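You operate a simulated robot arm through the tools that you are given. There is no shell and no other tool. Be economical: measure what you need, move in short steps, check, and stop when the job is done.

You are at the controls of a simulated robot arm. One attempt, no reset.

JOB
Take the folded blue cloth and leave it on top of the grey tray.

It is judged by the outcome, as a careful person would: the job done as asked, and still so three seconds after it is handed in. It fails if anything else is knocked over, pushed out of place, dropped, spilled or broken.

ROBOT AND FRAMES
A 7-joint arm with a two-finger parallel gripper, fixed in place. Base frame: the origin is at the foot of the arm, x ahead of it, y to its left, z up; the work surface is at about z = 0.8. Units: m, degrees, N and s.
With the tool pointing down near the work surface it reaches from about 0.24 to 0.68 m from the base axis. Its first joint turns from -66.0 to 66.0 degrees. Payload 2.4 kg.
Tool frame: the origin (TCP) lies between the finger pads and is the grasp point; the fingertips stand 0.03 m ahead of it; z points along the fingers, y is the line along which they close. The gripper opens to 0.094 m. The fingers are 0.028 m wide and 0.01 m thick; the gripper's body (0.05 by 0.096 m) begins 0.055 m behind the TCP.
Orientation is told as [roll, pitch, yaw] about the base's x, y, z axes, in that order, counted from this pose: with the fingers straight down and closing along the base's y, the tool's x points along the base's -x, its y along +y and its z along -z.

CONTROLS
- The arm moves only by the tool drive_tool. Its argument "plan" is a list of rows, each a list of 7 numbers: the shift along the base's x, y, z in units of 400 mm (1.0 is 400 mm), then the turn, a rotation vector about the base's x, y, z in units of 90 degrees (1.0 is 90 degrees), then the opening, from 0 (shut) to 1 (fully open). In form: [[tx, ty, tz, rx, ry, rz, fingers], ...]. A call has 1 to 10 rows; each row is the pose to reach, as a shift and turn from the pose commanded when the call began. A call with a number of a shift or a turn outside -1 to 1 is refused whole. Rows are played at 5 a second. More than 0.05 m and 8.6 degrees between two rows, or a gripper value outside its range, and nothing of the call is played. A pose out of reach is approached as far as the arm can. The call stops where the force on the tool passes 40 N (or 10 N more than at its start, if that is more) or the arm is blocked; 0.2 s more then pass. Each finger travels about 0.153 m/s and halts on what it meets, pressing with about 44 N; the grip force reading is that of the motor and also rises with nothing between the fingers. The clock runs only during rows and for 0.2 s after the last one: add rows that repeat a pose to give the fingers time. It gives the time, the measured TCP pose, the force on the tool (base axes), the opening and the grip force at its end, in the units of the frame above (readings bear some noise), and new pictures: "show" is both (left out), scene, wrist or none.
- Cameras (640 x 400 px; columns grow to the right, rows downward): "scene" is fixed at [0.0365, 0.483, 1.4312]; the picture's right is [-0.72, -0.69, 0.00], its down [-0.48, 0.50, -0.72] and it looks along [0.50, -0.52, -0.70] (base axes); focal length 354 px, centre (320, 200). "wrist" rides on the gripper at [-0.037, 0, -0.058] in the tool frame; the picture's right is [0.00, -1.00, 0.00], its down [0.97, 0.00, -0.24] and it looks along [0.24, 0.00, 0.97] (tool axes); focal length 218 px, centre (320, 200).
- point_at(camera, pixels): for up to 12 pixels [column, row] of the newest picture of that camera ("zoom" is the newest enlarged one), the place [x, y, z] in the base frame of the surface seen there, good to about 0.003 m. No time passes.
- enlarge(camera, box): a new picture of the part [left, top, right, bottom] of that camera's present view, enlarged. No time passes.
- close_job(): hands the job in; it is judged then, once.

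Go step by step. Measure first, check grasps and placings, and put right what went wrong. The budget is 60 turns and 120 pictures, counting those below and the enlarged ones. Unless the task says otherwise, let go and move clear before handing in, and close with one line.

The tools are called by a JSON object that holds its "fn" and its "kwargs". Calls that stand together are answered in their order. drive_tool: Moves the arm, as the interface text tells. Its arguments: {"type":"object","properties":{"plan":{"type":"array","items":{"type":"array","items":{"type":"number"}}},"show":{"type":"string","enum":["both","scene","wrist","none"]}},"required":["plan"]} The other tools are called the same way: point_at (camera, pixels) gives the place of the surface under pixels of a picture; enlarge (camera, box) takes an enlarged picture of a part of a camera's view; close_job () hands the job in.

At the start:

```text
time: 0.0
position: [0.4486, -0.08, 1.0106]
orientation: [0.0, 0.0, 0.1]
contact_force: [0.6, -0.4, -0.3]
grip_width: 0.094
grip_force: 0.1
```

scene: 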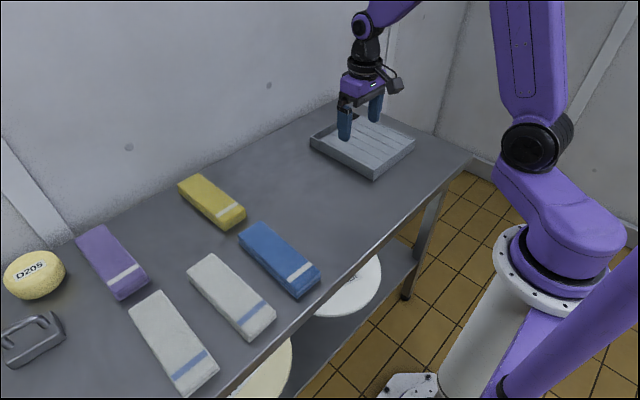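
wrist: 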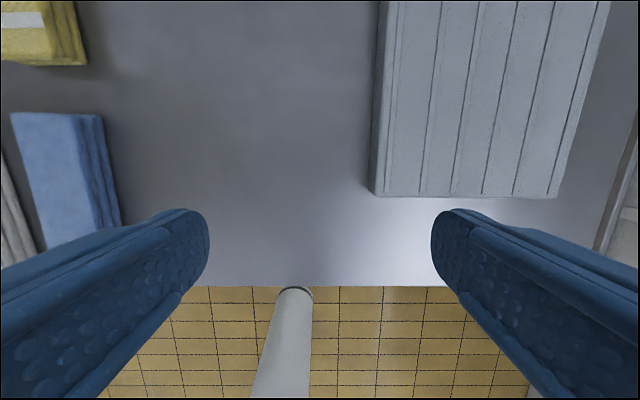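

The scene shows the blue folded cloth around (279,258) and the grey tray around (362,148). I'll measure points on both, plus the neighbours and the table.

{"fn": "point_at", "kwargs": {"camera": "scene", "pixels": [[258, 223], [239, 236], [319, 268], [298, 288], [279, 256], [297, 298], [270, 238], [290, 272], [245, 215], [274, 312], [330, 240], [208, 256]]}}

{"fn": "point_at", "kwargs": {"camera": "scene", "pixels": [[311, 140], [373, 177], [414, 140], [352, 105], [340, 152], [370, 150], [385, 150], [373, 168], [360, 140], [345, 150], [395, 145], [320, 150]]}}

{"fn": "enlarge", "kwargs": {"camera": "scene", "box": [180, 180, 340, 340]}}

{"fn": "enlarge", "kwargs": {"camera": "scene", "box": [290, 80, 430, 190]}}

```text
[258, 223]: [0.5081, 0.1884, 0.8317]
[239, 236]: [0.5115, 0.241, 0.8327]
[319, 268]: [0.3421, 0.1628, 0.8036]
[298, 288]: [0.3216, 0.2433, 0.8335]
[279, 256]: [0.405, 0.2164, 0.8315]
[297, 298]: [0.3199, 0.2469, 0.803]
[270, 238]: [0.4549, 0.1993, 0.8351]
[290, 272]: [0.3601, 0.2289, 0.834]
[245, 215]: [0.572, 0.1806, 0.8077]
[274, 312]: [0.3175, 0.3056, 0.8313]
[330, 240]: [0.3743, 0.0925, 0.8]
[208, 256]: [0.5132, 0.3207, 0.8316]
```

```text
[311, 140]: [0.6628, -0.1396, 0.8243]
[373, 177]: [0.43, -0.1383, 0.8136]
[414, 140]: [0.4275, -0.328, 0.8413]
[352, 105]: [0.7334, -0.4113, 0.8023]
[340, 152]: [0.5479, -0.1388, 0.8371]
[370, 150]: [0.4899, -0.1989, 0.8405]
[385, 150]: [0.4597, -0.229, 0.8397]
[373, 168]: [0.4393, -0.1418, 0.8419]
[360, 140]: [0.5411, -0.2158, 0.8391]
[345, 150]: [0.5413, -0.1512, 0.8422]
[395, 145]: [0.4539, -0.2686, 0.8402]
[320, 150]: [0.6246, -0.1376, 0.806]
```

```text
2.50 times, centred on (260, 260) of scene
```

zoom: 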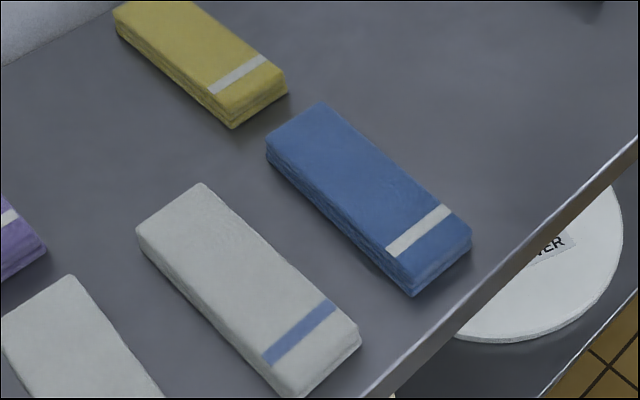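

```text
3.64 times, centred on (360, 135) of scene
```

zoom: 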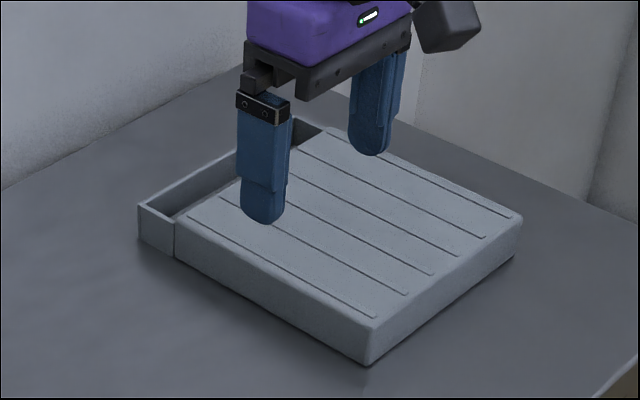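

The cloth runs roughly along x with its top at z≈0.834. The tray's ribbed top is at z≈0.84, with a trough at its far end. I'll measure the cloth's corners and the extent of the ribbed top more exactly.

{"fn": "point_at", "kwargs": {"camera": "zoom", "pixels": [[180, 222], [190, 214], [370, 322], [510, 220], [330, 140], [365, 360], [160, 205], [230, 190], [310, 125], [142, 210], [300, 250], [220, 215]]}}

{"fn": "enlarge", "kwargs": {"camera": "scene", "box": [216, 208, 344, 308]}}

```text
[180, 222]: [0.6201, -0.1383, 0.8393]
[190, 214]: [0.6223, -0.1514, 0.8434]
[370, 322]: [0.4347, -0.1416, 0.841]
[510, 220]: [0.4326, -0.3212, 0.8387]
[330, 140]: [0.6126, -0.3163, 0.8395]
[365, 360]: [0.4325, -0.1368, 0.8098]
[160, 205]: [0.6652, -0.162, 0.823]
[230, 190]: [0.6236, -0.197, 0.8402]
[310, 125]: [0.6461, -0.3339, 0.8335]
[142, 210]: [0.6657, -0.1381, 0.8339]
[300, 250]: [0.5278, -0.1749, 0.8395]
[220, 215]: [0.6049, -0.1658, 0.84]
```

```text
4.00 times, centred on (280, 258) of scene
```

zoom: 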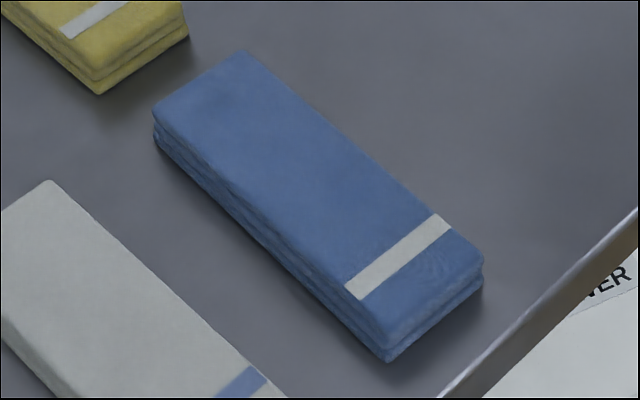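

The ribbed top spans x 0.43–0.625 and y −0.138 to −0.33. Next I'll measure the cloth outline and the gap to its white neighbour.

{"fn": "point_at", "kwargs": {"camera": "zoom", "pixels": [[245, 54], [158, 112], [480, 256], [386, 340], [50, 184], [160, 292], [330, 128], [260, 215], [375, 168], [305, 258], [100, 230], [185, 40]]}}

```text
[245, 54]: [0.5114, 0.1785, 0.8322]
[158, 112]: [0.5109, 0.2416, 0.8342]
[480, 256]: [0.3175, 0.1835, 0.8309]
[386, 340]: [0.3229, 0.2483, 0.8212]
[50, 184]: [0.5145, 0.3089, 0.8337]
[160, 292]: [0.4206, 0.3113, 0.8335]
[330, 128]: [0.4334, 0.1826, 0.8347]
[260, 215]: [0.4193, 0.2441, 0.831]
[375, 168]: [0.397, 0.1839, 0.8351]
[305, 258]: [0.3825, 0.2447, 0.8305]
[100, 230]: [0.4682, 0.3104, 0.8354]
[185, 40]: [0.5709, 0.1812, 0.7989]
```

The cloth is centred at about (0.415, 0.213), 0.066 m wide along y and 0.195 m long, with a 6 cm gap to the white one. I'll move above it with the fingers open and closing along y.

{"fn": "drive_tool", "kwargs": {"plan": [[-0.012, 0.105, 0, 0, 0, 0, 1], [-0.024, 0.21, 0, 0, 0, 0, 1], [-0.036, 0.315, 0, 0, 0, 0, 1], [-0.048, 0.42, 0, 0, 0, 0, 1], [-0.06, 0.525, 0, 0, 0, 0, 1], [-0.072, 0.63, 0, 0, 0, 0, 1], [-0.084, 0.7325, 0, 0, 0, 0, 1], [-0.084, 0.7325, -0.1, 0, 0, 0, 1], [-0.084, 0.7325, -0.18, 0, 0, 0, 1], [-0.084, 0.7325, -0.18, 0, 0, 0, 1]]}}

```text
time: 2.2
position: [0.4142, 0.2133, 0.9397]
orientation: [-0.1, 0.0, 0.0]
contact_force: [0.0, -0.4, 0.3]
grip_width: 0.0941
grip_force: 0.1
```

scene: 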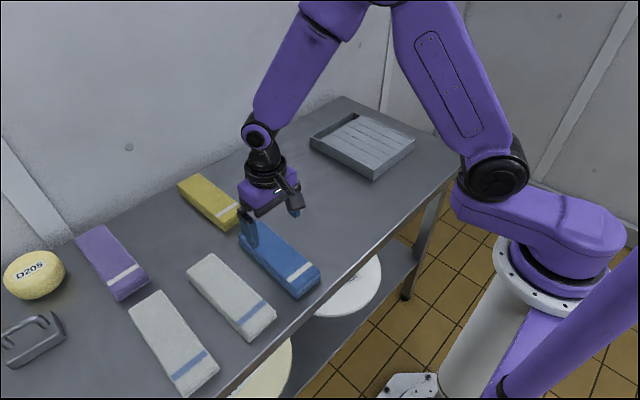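
wrist: 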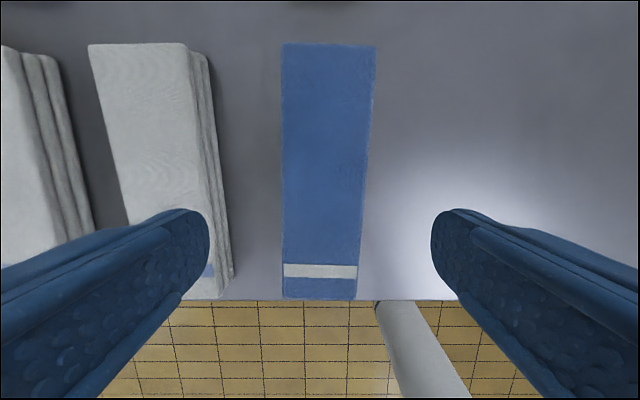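

The cloth sits centred between the fingers (columns 283–370). I'll descend straight to TCP z≈0.836, so the tips are at 0.806.

{"fn": "drive_tool", "kwargs": {"plan": [[0, 0, -0.07, 0, 0, 0, 1], [0, 0, -0.14, 0, 0, 0, 1], [0, 0, -0.2, 0, 0, 0, 1], [0, 0, -0.235, 0, 0, 0, 1], [0, 0, -0.259, 0, 0, 0, 1], [0, 0, -0.259, 0, 0, 0, 1]]}}

```text
time: 3.6
position: [0.4137, 0.2128, 0.8359]
orientation: [-0.1, 0.0, 0.0]
contact_force: [-0.1, 0.0, -0.2]
grip_width: 0.0939
grip_force: 0.0
```

scene: 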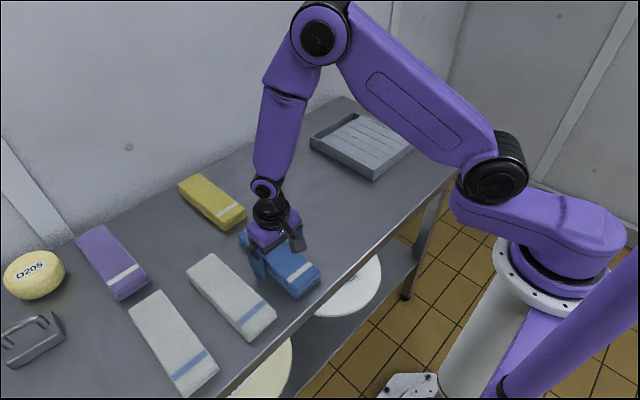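
wrist: 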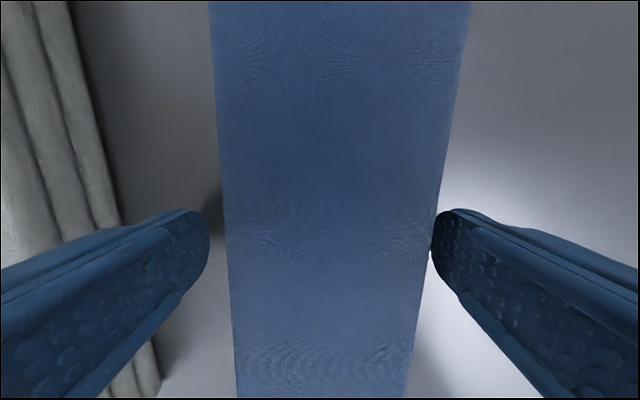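

The fingers straddle the cloth without contact. Now I'll close them.

{"fn": "drive_tool", "kwargs": {"plan": [[0, 0, 0, 0, 0, 0, 0.7], [0, 0, 0, 0, 0, 0, 0.5], [0, 0, 0, 0, 0, 0, 0.3], [0, 0, 0, 0, 0, 0, 0.3], [0, 0, 0, 0, 0, 0, 0.3]]}}

```text
time: 4.8
position: [0.4136, 0.2117, 0.8358]
orientation: [0.2, 0.0, -0.1]
contact_force: [-3.1, -4.3, 32.9]
grip_width: 0.0703
grip_force: 44.1
```

scene: 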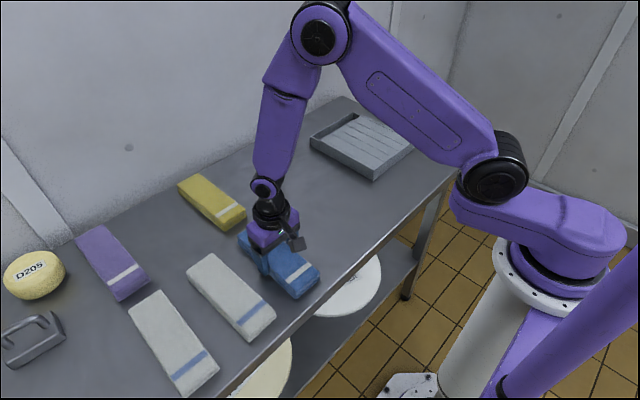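
wrist: 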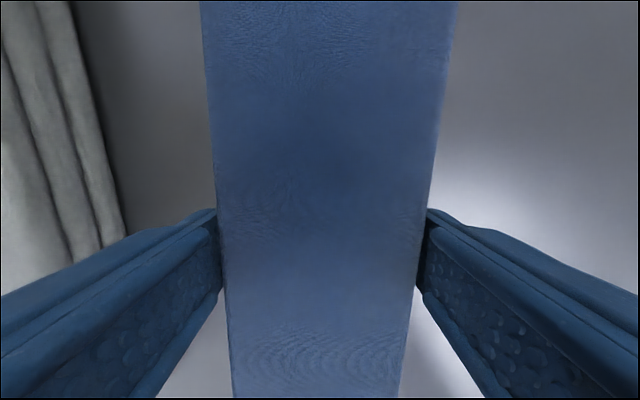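

The cloth is held at 0.070 m with 44 N of grip, though there's some upward force on the tool. I'll lift gently and check.

{"fn": "drive_tool", "kwargs": {"plan": [[0, 0, 0.015, 0, 0, 0, 0.3], [0, 0, 0.04, 0, 0, 0, 0.3], [0, 0, 0.08, 0, 0, 0, 0.3], [0, 0, 0.12, 0, 0, 0, 0.3], [0, 0, 0.12, 0, 0, 0, 0.3]]}}

```text
time: 6.0
position: [0.4126, 0.2114, 0.8836]
orientation: [0.0, 0.0, 0.0]
contact_force: [-0.1, -1.2, -1.8]
grip_width: 0.07
grip_force: 43.6
```

scene: 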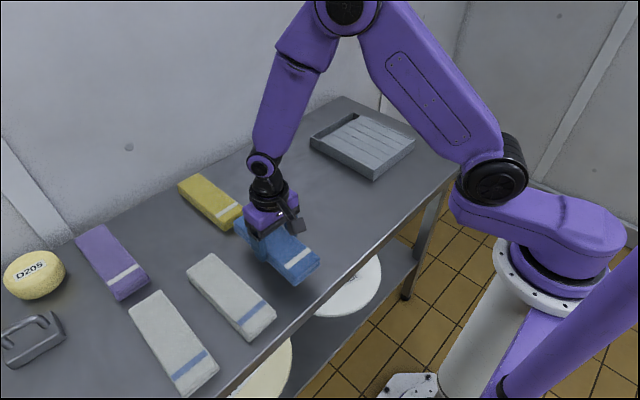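
wrist: 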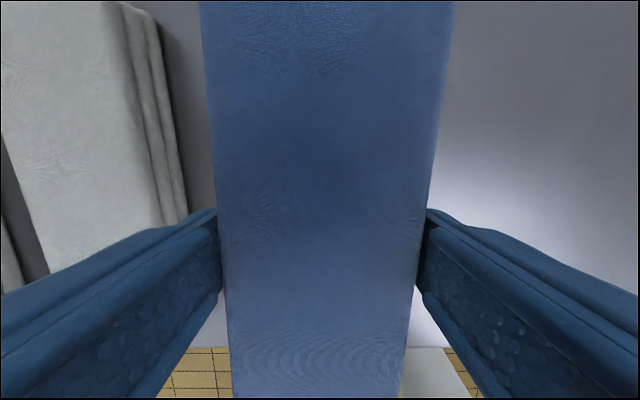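

The cloth has lifted and is held level. I'll raise it further and carry it toward the tray.

{"fn": "drive_tool", "kwargs": {"plan": [[0, 0, 0.09, 0, 0, 0, 0.3], [0, 0, 0.17, 0, 0, 0, 0.3], [0.02, -0.08, 0.17, 0, 0, 0, 0.3], [0.045, -0.18, 0.17, 0, 0, 0, 0.3], [0.07, -0.28, 0.17, 0, 0, 0, 0.3], [0.095, -0.38, 0.17, 0, 0, 0, 0.3], [0.12, -0.48, 0.17, 0, 0, 0, 0.3], [0.145, -0.58, 0.17, 0, 0, 0, 0.3], [0.17, -0.66, 0.17, 0, 0, 0, 0.3], [0.17, -0.66, 0.17, 0, 0, 0, 0.3]], "show": "scene"}}

```text
time: 8.2
position: [0.4832, -0.051, 0.9531]
orientation: [0.0, 0.0, 0.1]
contact_force: [-0.5, 0.4, -1.7]
grip_width: 0.0698
grip_force: 43.8
```

scene: 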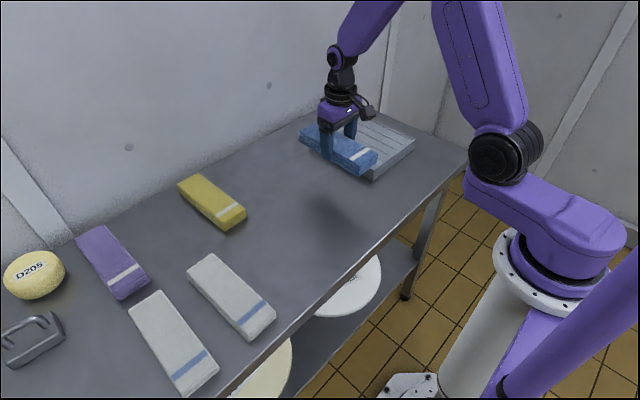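

The cloth is held steady over the table near (340,148). I'll carry it the rest of the way over the tray's centre.

{"fn": "drive_tool", "kwargs": {"plan": [[0.025, -0.1, 0, 0, 0, 0, 0.3], [0.05, -0.2, 0, 0, 0, 0, 0.3], [0.075, -0.3, 0, 0, 0, 0, 0.3], [0.095, -0.4, 0, 0, 0, 0, 0.3], [0.107, -0.4575, 0, 0, 0, 0, 0.3], [0.107, -0.4575, 0, 0, 0, 0, 0.3], [0.107, -0.4575, -0.05, 0, 0, 0, 0.3], [0.107, -0.4575, -0.1, 0, 0, 0, 0.3], [0.107, -0.4575, -0.1, 0, 0, 0, 0.3]]}}

{"fn": "enlarge", "kwargs": {"camera": "scene", "box": [290, 80, 430, 190]}}

```text
time: 10.2
position: [0.5261, -0.2331, 0.9113]
orientation: [0.0, 0.0, 0.1]
contact_force: [0.3, 0.5, -2.1]
grip_width: 0.0698
grip_force: 44.3
```

scene: 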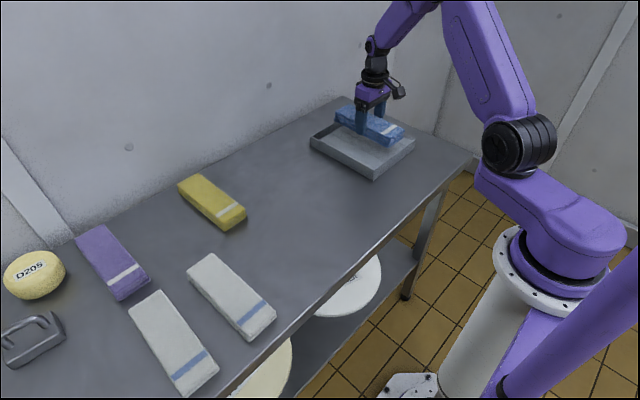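
wrist: 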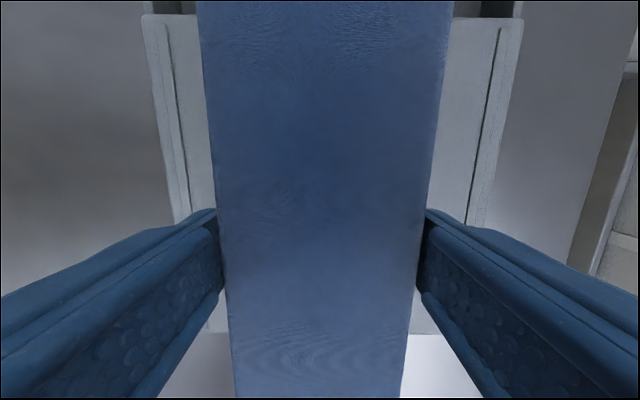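

```text
3.64 times, centred on (360, 135) of scene
```

zoom: 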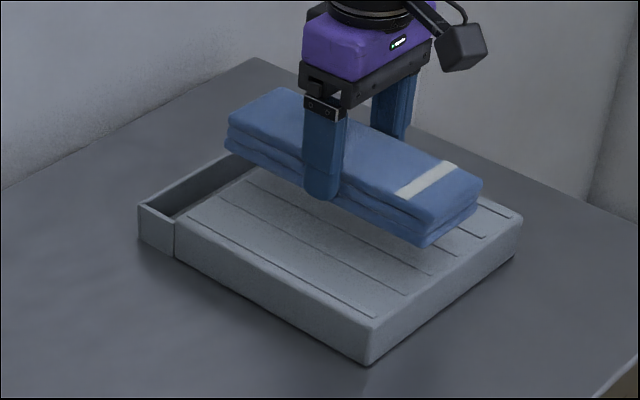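

The cloth is over the ribbed top. I'll measure its ends before lowering it.

{"fn": "point_at", "kwargs": {"camera": "zoom", "pixels": [[280, 92], [232, 120], [478, 182], [420, 230], [420, 242], [235, 148]]}}

```text
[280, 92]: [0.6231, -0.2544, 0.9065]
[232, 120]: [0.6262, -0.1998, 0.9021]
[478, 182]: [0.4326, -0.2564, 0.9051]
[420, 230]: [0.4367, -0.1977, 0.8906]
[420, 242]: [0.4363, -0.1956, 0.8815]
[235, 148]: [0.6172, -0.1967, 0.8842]
```

The cloth spans x 0.433–0.625, matching the tray top. I'll lower it gently until it touches.

{"fn": "drive_tool", "kwargs": {"plan": [[0, 0, -0.04, 0, 0, 0, 0.3], [0, 0, -0.065, 0, 0, 0, 0.3], [0, 0, -0.08, 0, 0, 0, 0.3], [0, 0, -0.086, 0, 0, 0, 0.3], [0, 0, -0.086, 0, 0, 0, 0.3]], "show": "scene"}}

{"fn": "enlarge", "kwargs": {"camera": "scene", "box": [290, 80, 430, 190]}}

```text
time: 11.4
position: [0.5252, -0.2348, 0.8779]
orientation: [0.0, 0.0, 0.0]
contact_force: [-0.5, 0.6, -2.3]
grip_width: 0.0697
grip_force: 43.9
```

scene: 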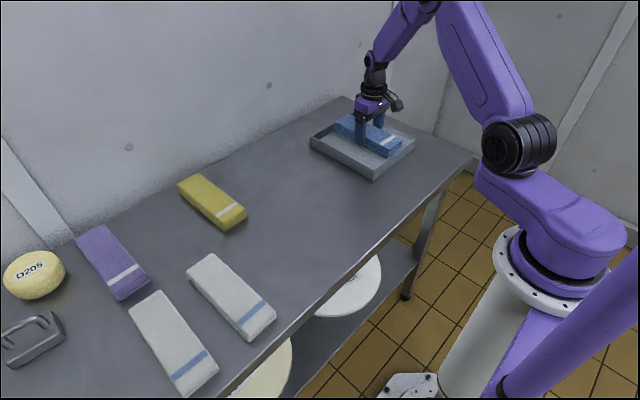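

```text
3.64 times, centred on (360, 135) of scene
```

zoom: 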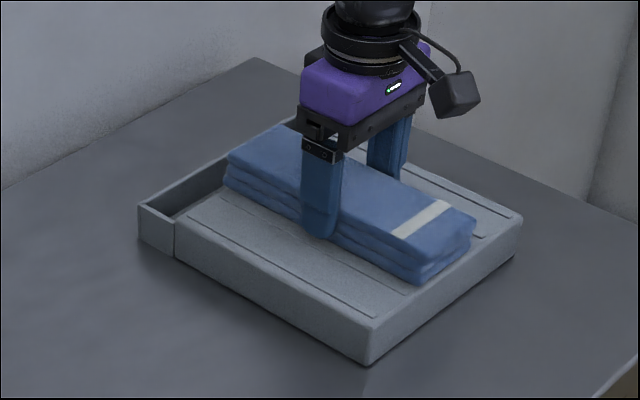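

There's no contact yet: force z is −2.3, so the cloth is still hanging just above the top. I'll lower it 3 mm more in small steps.

{"fn": "drive_tool", "kwargs": {"plan": [[0, 0, -0.003, 0, 0, 0, 0.3], [0, 0, -0.006, 0, 0, 0, 0.3], [0, 0, -0.009, 0, 0, 0, 0.3]], "show": "none"}}

```text
time: 12.3
position: [0.5257, -0.2346, 0.8777]
orientation: [-0.1, -0.1, 0.1]
contact_force: [0.5, -0.6, 4.9]
grip_width: 0.0695
grip_force: 43.8
stopped in row 3: the force on the tool passed its limit (the readings are from after the stop); the commanded pose is now the measured one
```

The cloth touched down at z≈0.877. I'll open the fingers slowly.

{"fn": "drive_tool", "kwargs": {"plan": [[0, 0, 0, 0, 0, 0, 0.8], [0, 0, 0, 0, 0, 0, 1], [0, 0, 0, 0, 0, 0, 1]]}}

```text
time: 13.1
position: [0.5255, -0.2349, 0.8774]
orientation: [0.0, -0.1, 0.0]
contact_force: [0.5, 0.2, 0.7]
grip_width: 0.094
grip_force: 0.1
```

scene: 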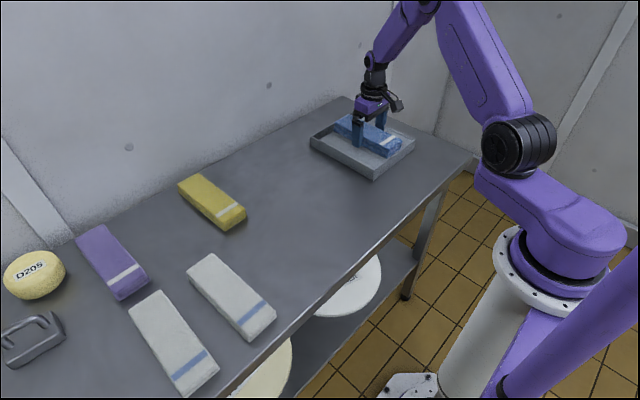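
wrist: 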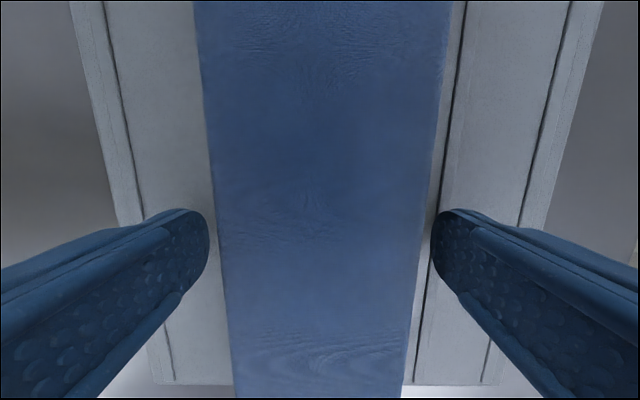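

The cloth is released and both fingers are clear of it. I'll retreat straight up.

{"fn": "drive_tool", "kwargs": {"plan": [[0, 0, 0.05, 0, 0, 0, 1], [0, 0, 0.12, 0, 0, 0, 1], [0, 0, 0.22, 0, 0, 0, 1], [0, 0, 0.32, 0, 0, 0, 1], [0, 0, 0.32, 0, 0, 0, 1]]}}

{"fn": "enlarge", "kwargs": {"camera": "scene", "box": [290, 80, 430, 190]}}

```text
time: 14.3
position: [0.525, -0.2344, 1.0048]
orientation: [0.0, -0.1, 0.0]
contact_force: [0.0, 0.1, -0.4]
grip_width: 0.0938
grip_force: 0.0
```

scene: 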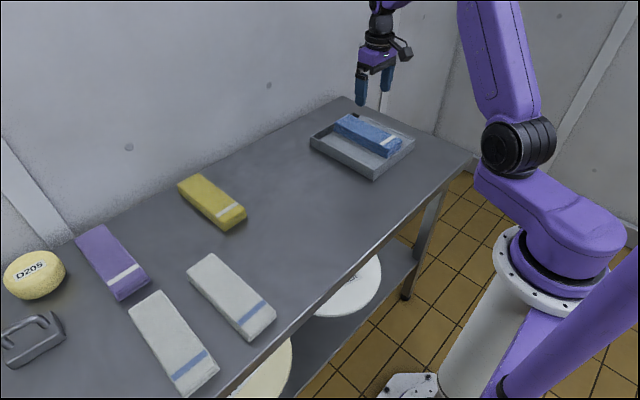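
wrist: 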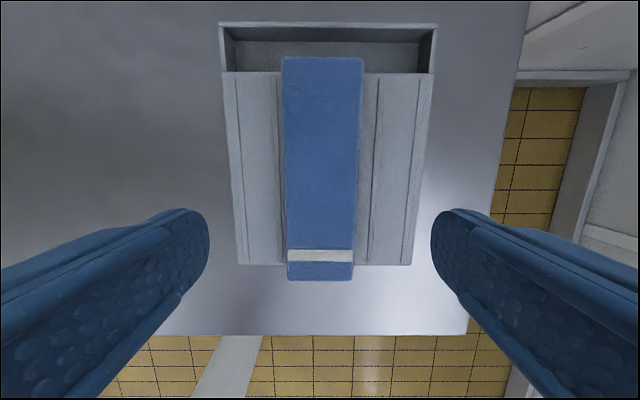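

```text
3.64 times, centred on (360, 135) of scene
```

zoom: 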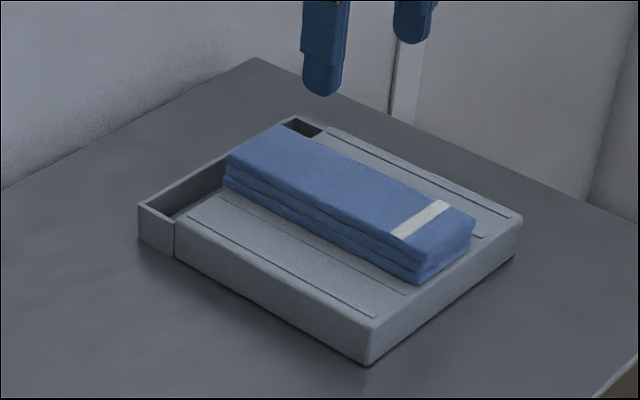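

The enlarged picture shows the blue cloth lying flat and centred on the tray's ribbed top. The tray and the other items are where they were, and the gripper is clear, so I'm handing in.

{"fn": "close_job", "kwargs": {}}

```text
The job is handed in.
```

The folded blue cloth is lying flat on top of the grey tray, nothing else was disturbed, and the job is handed in.
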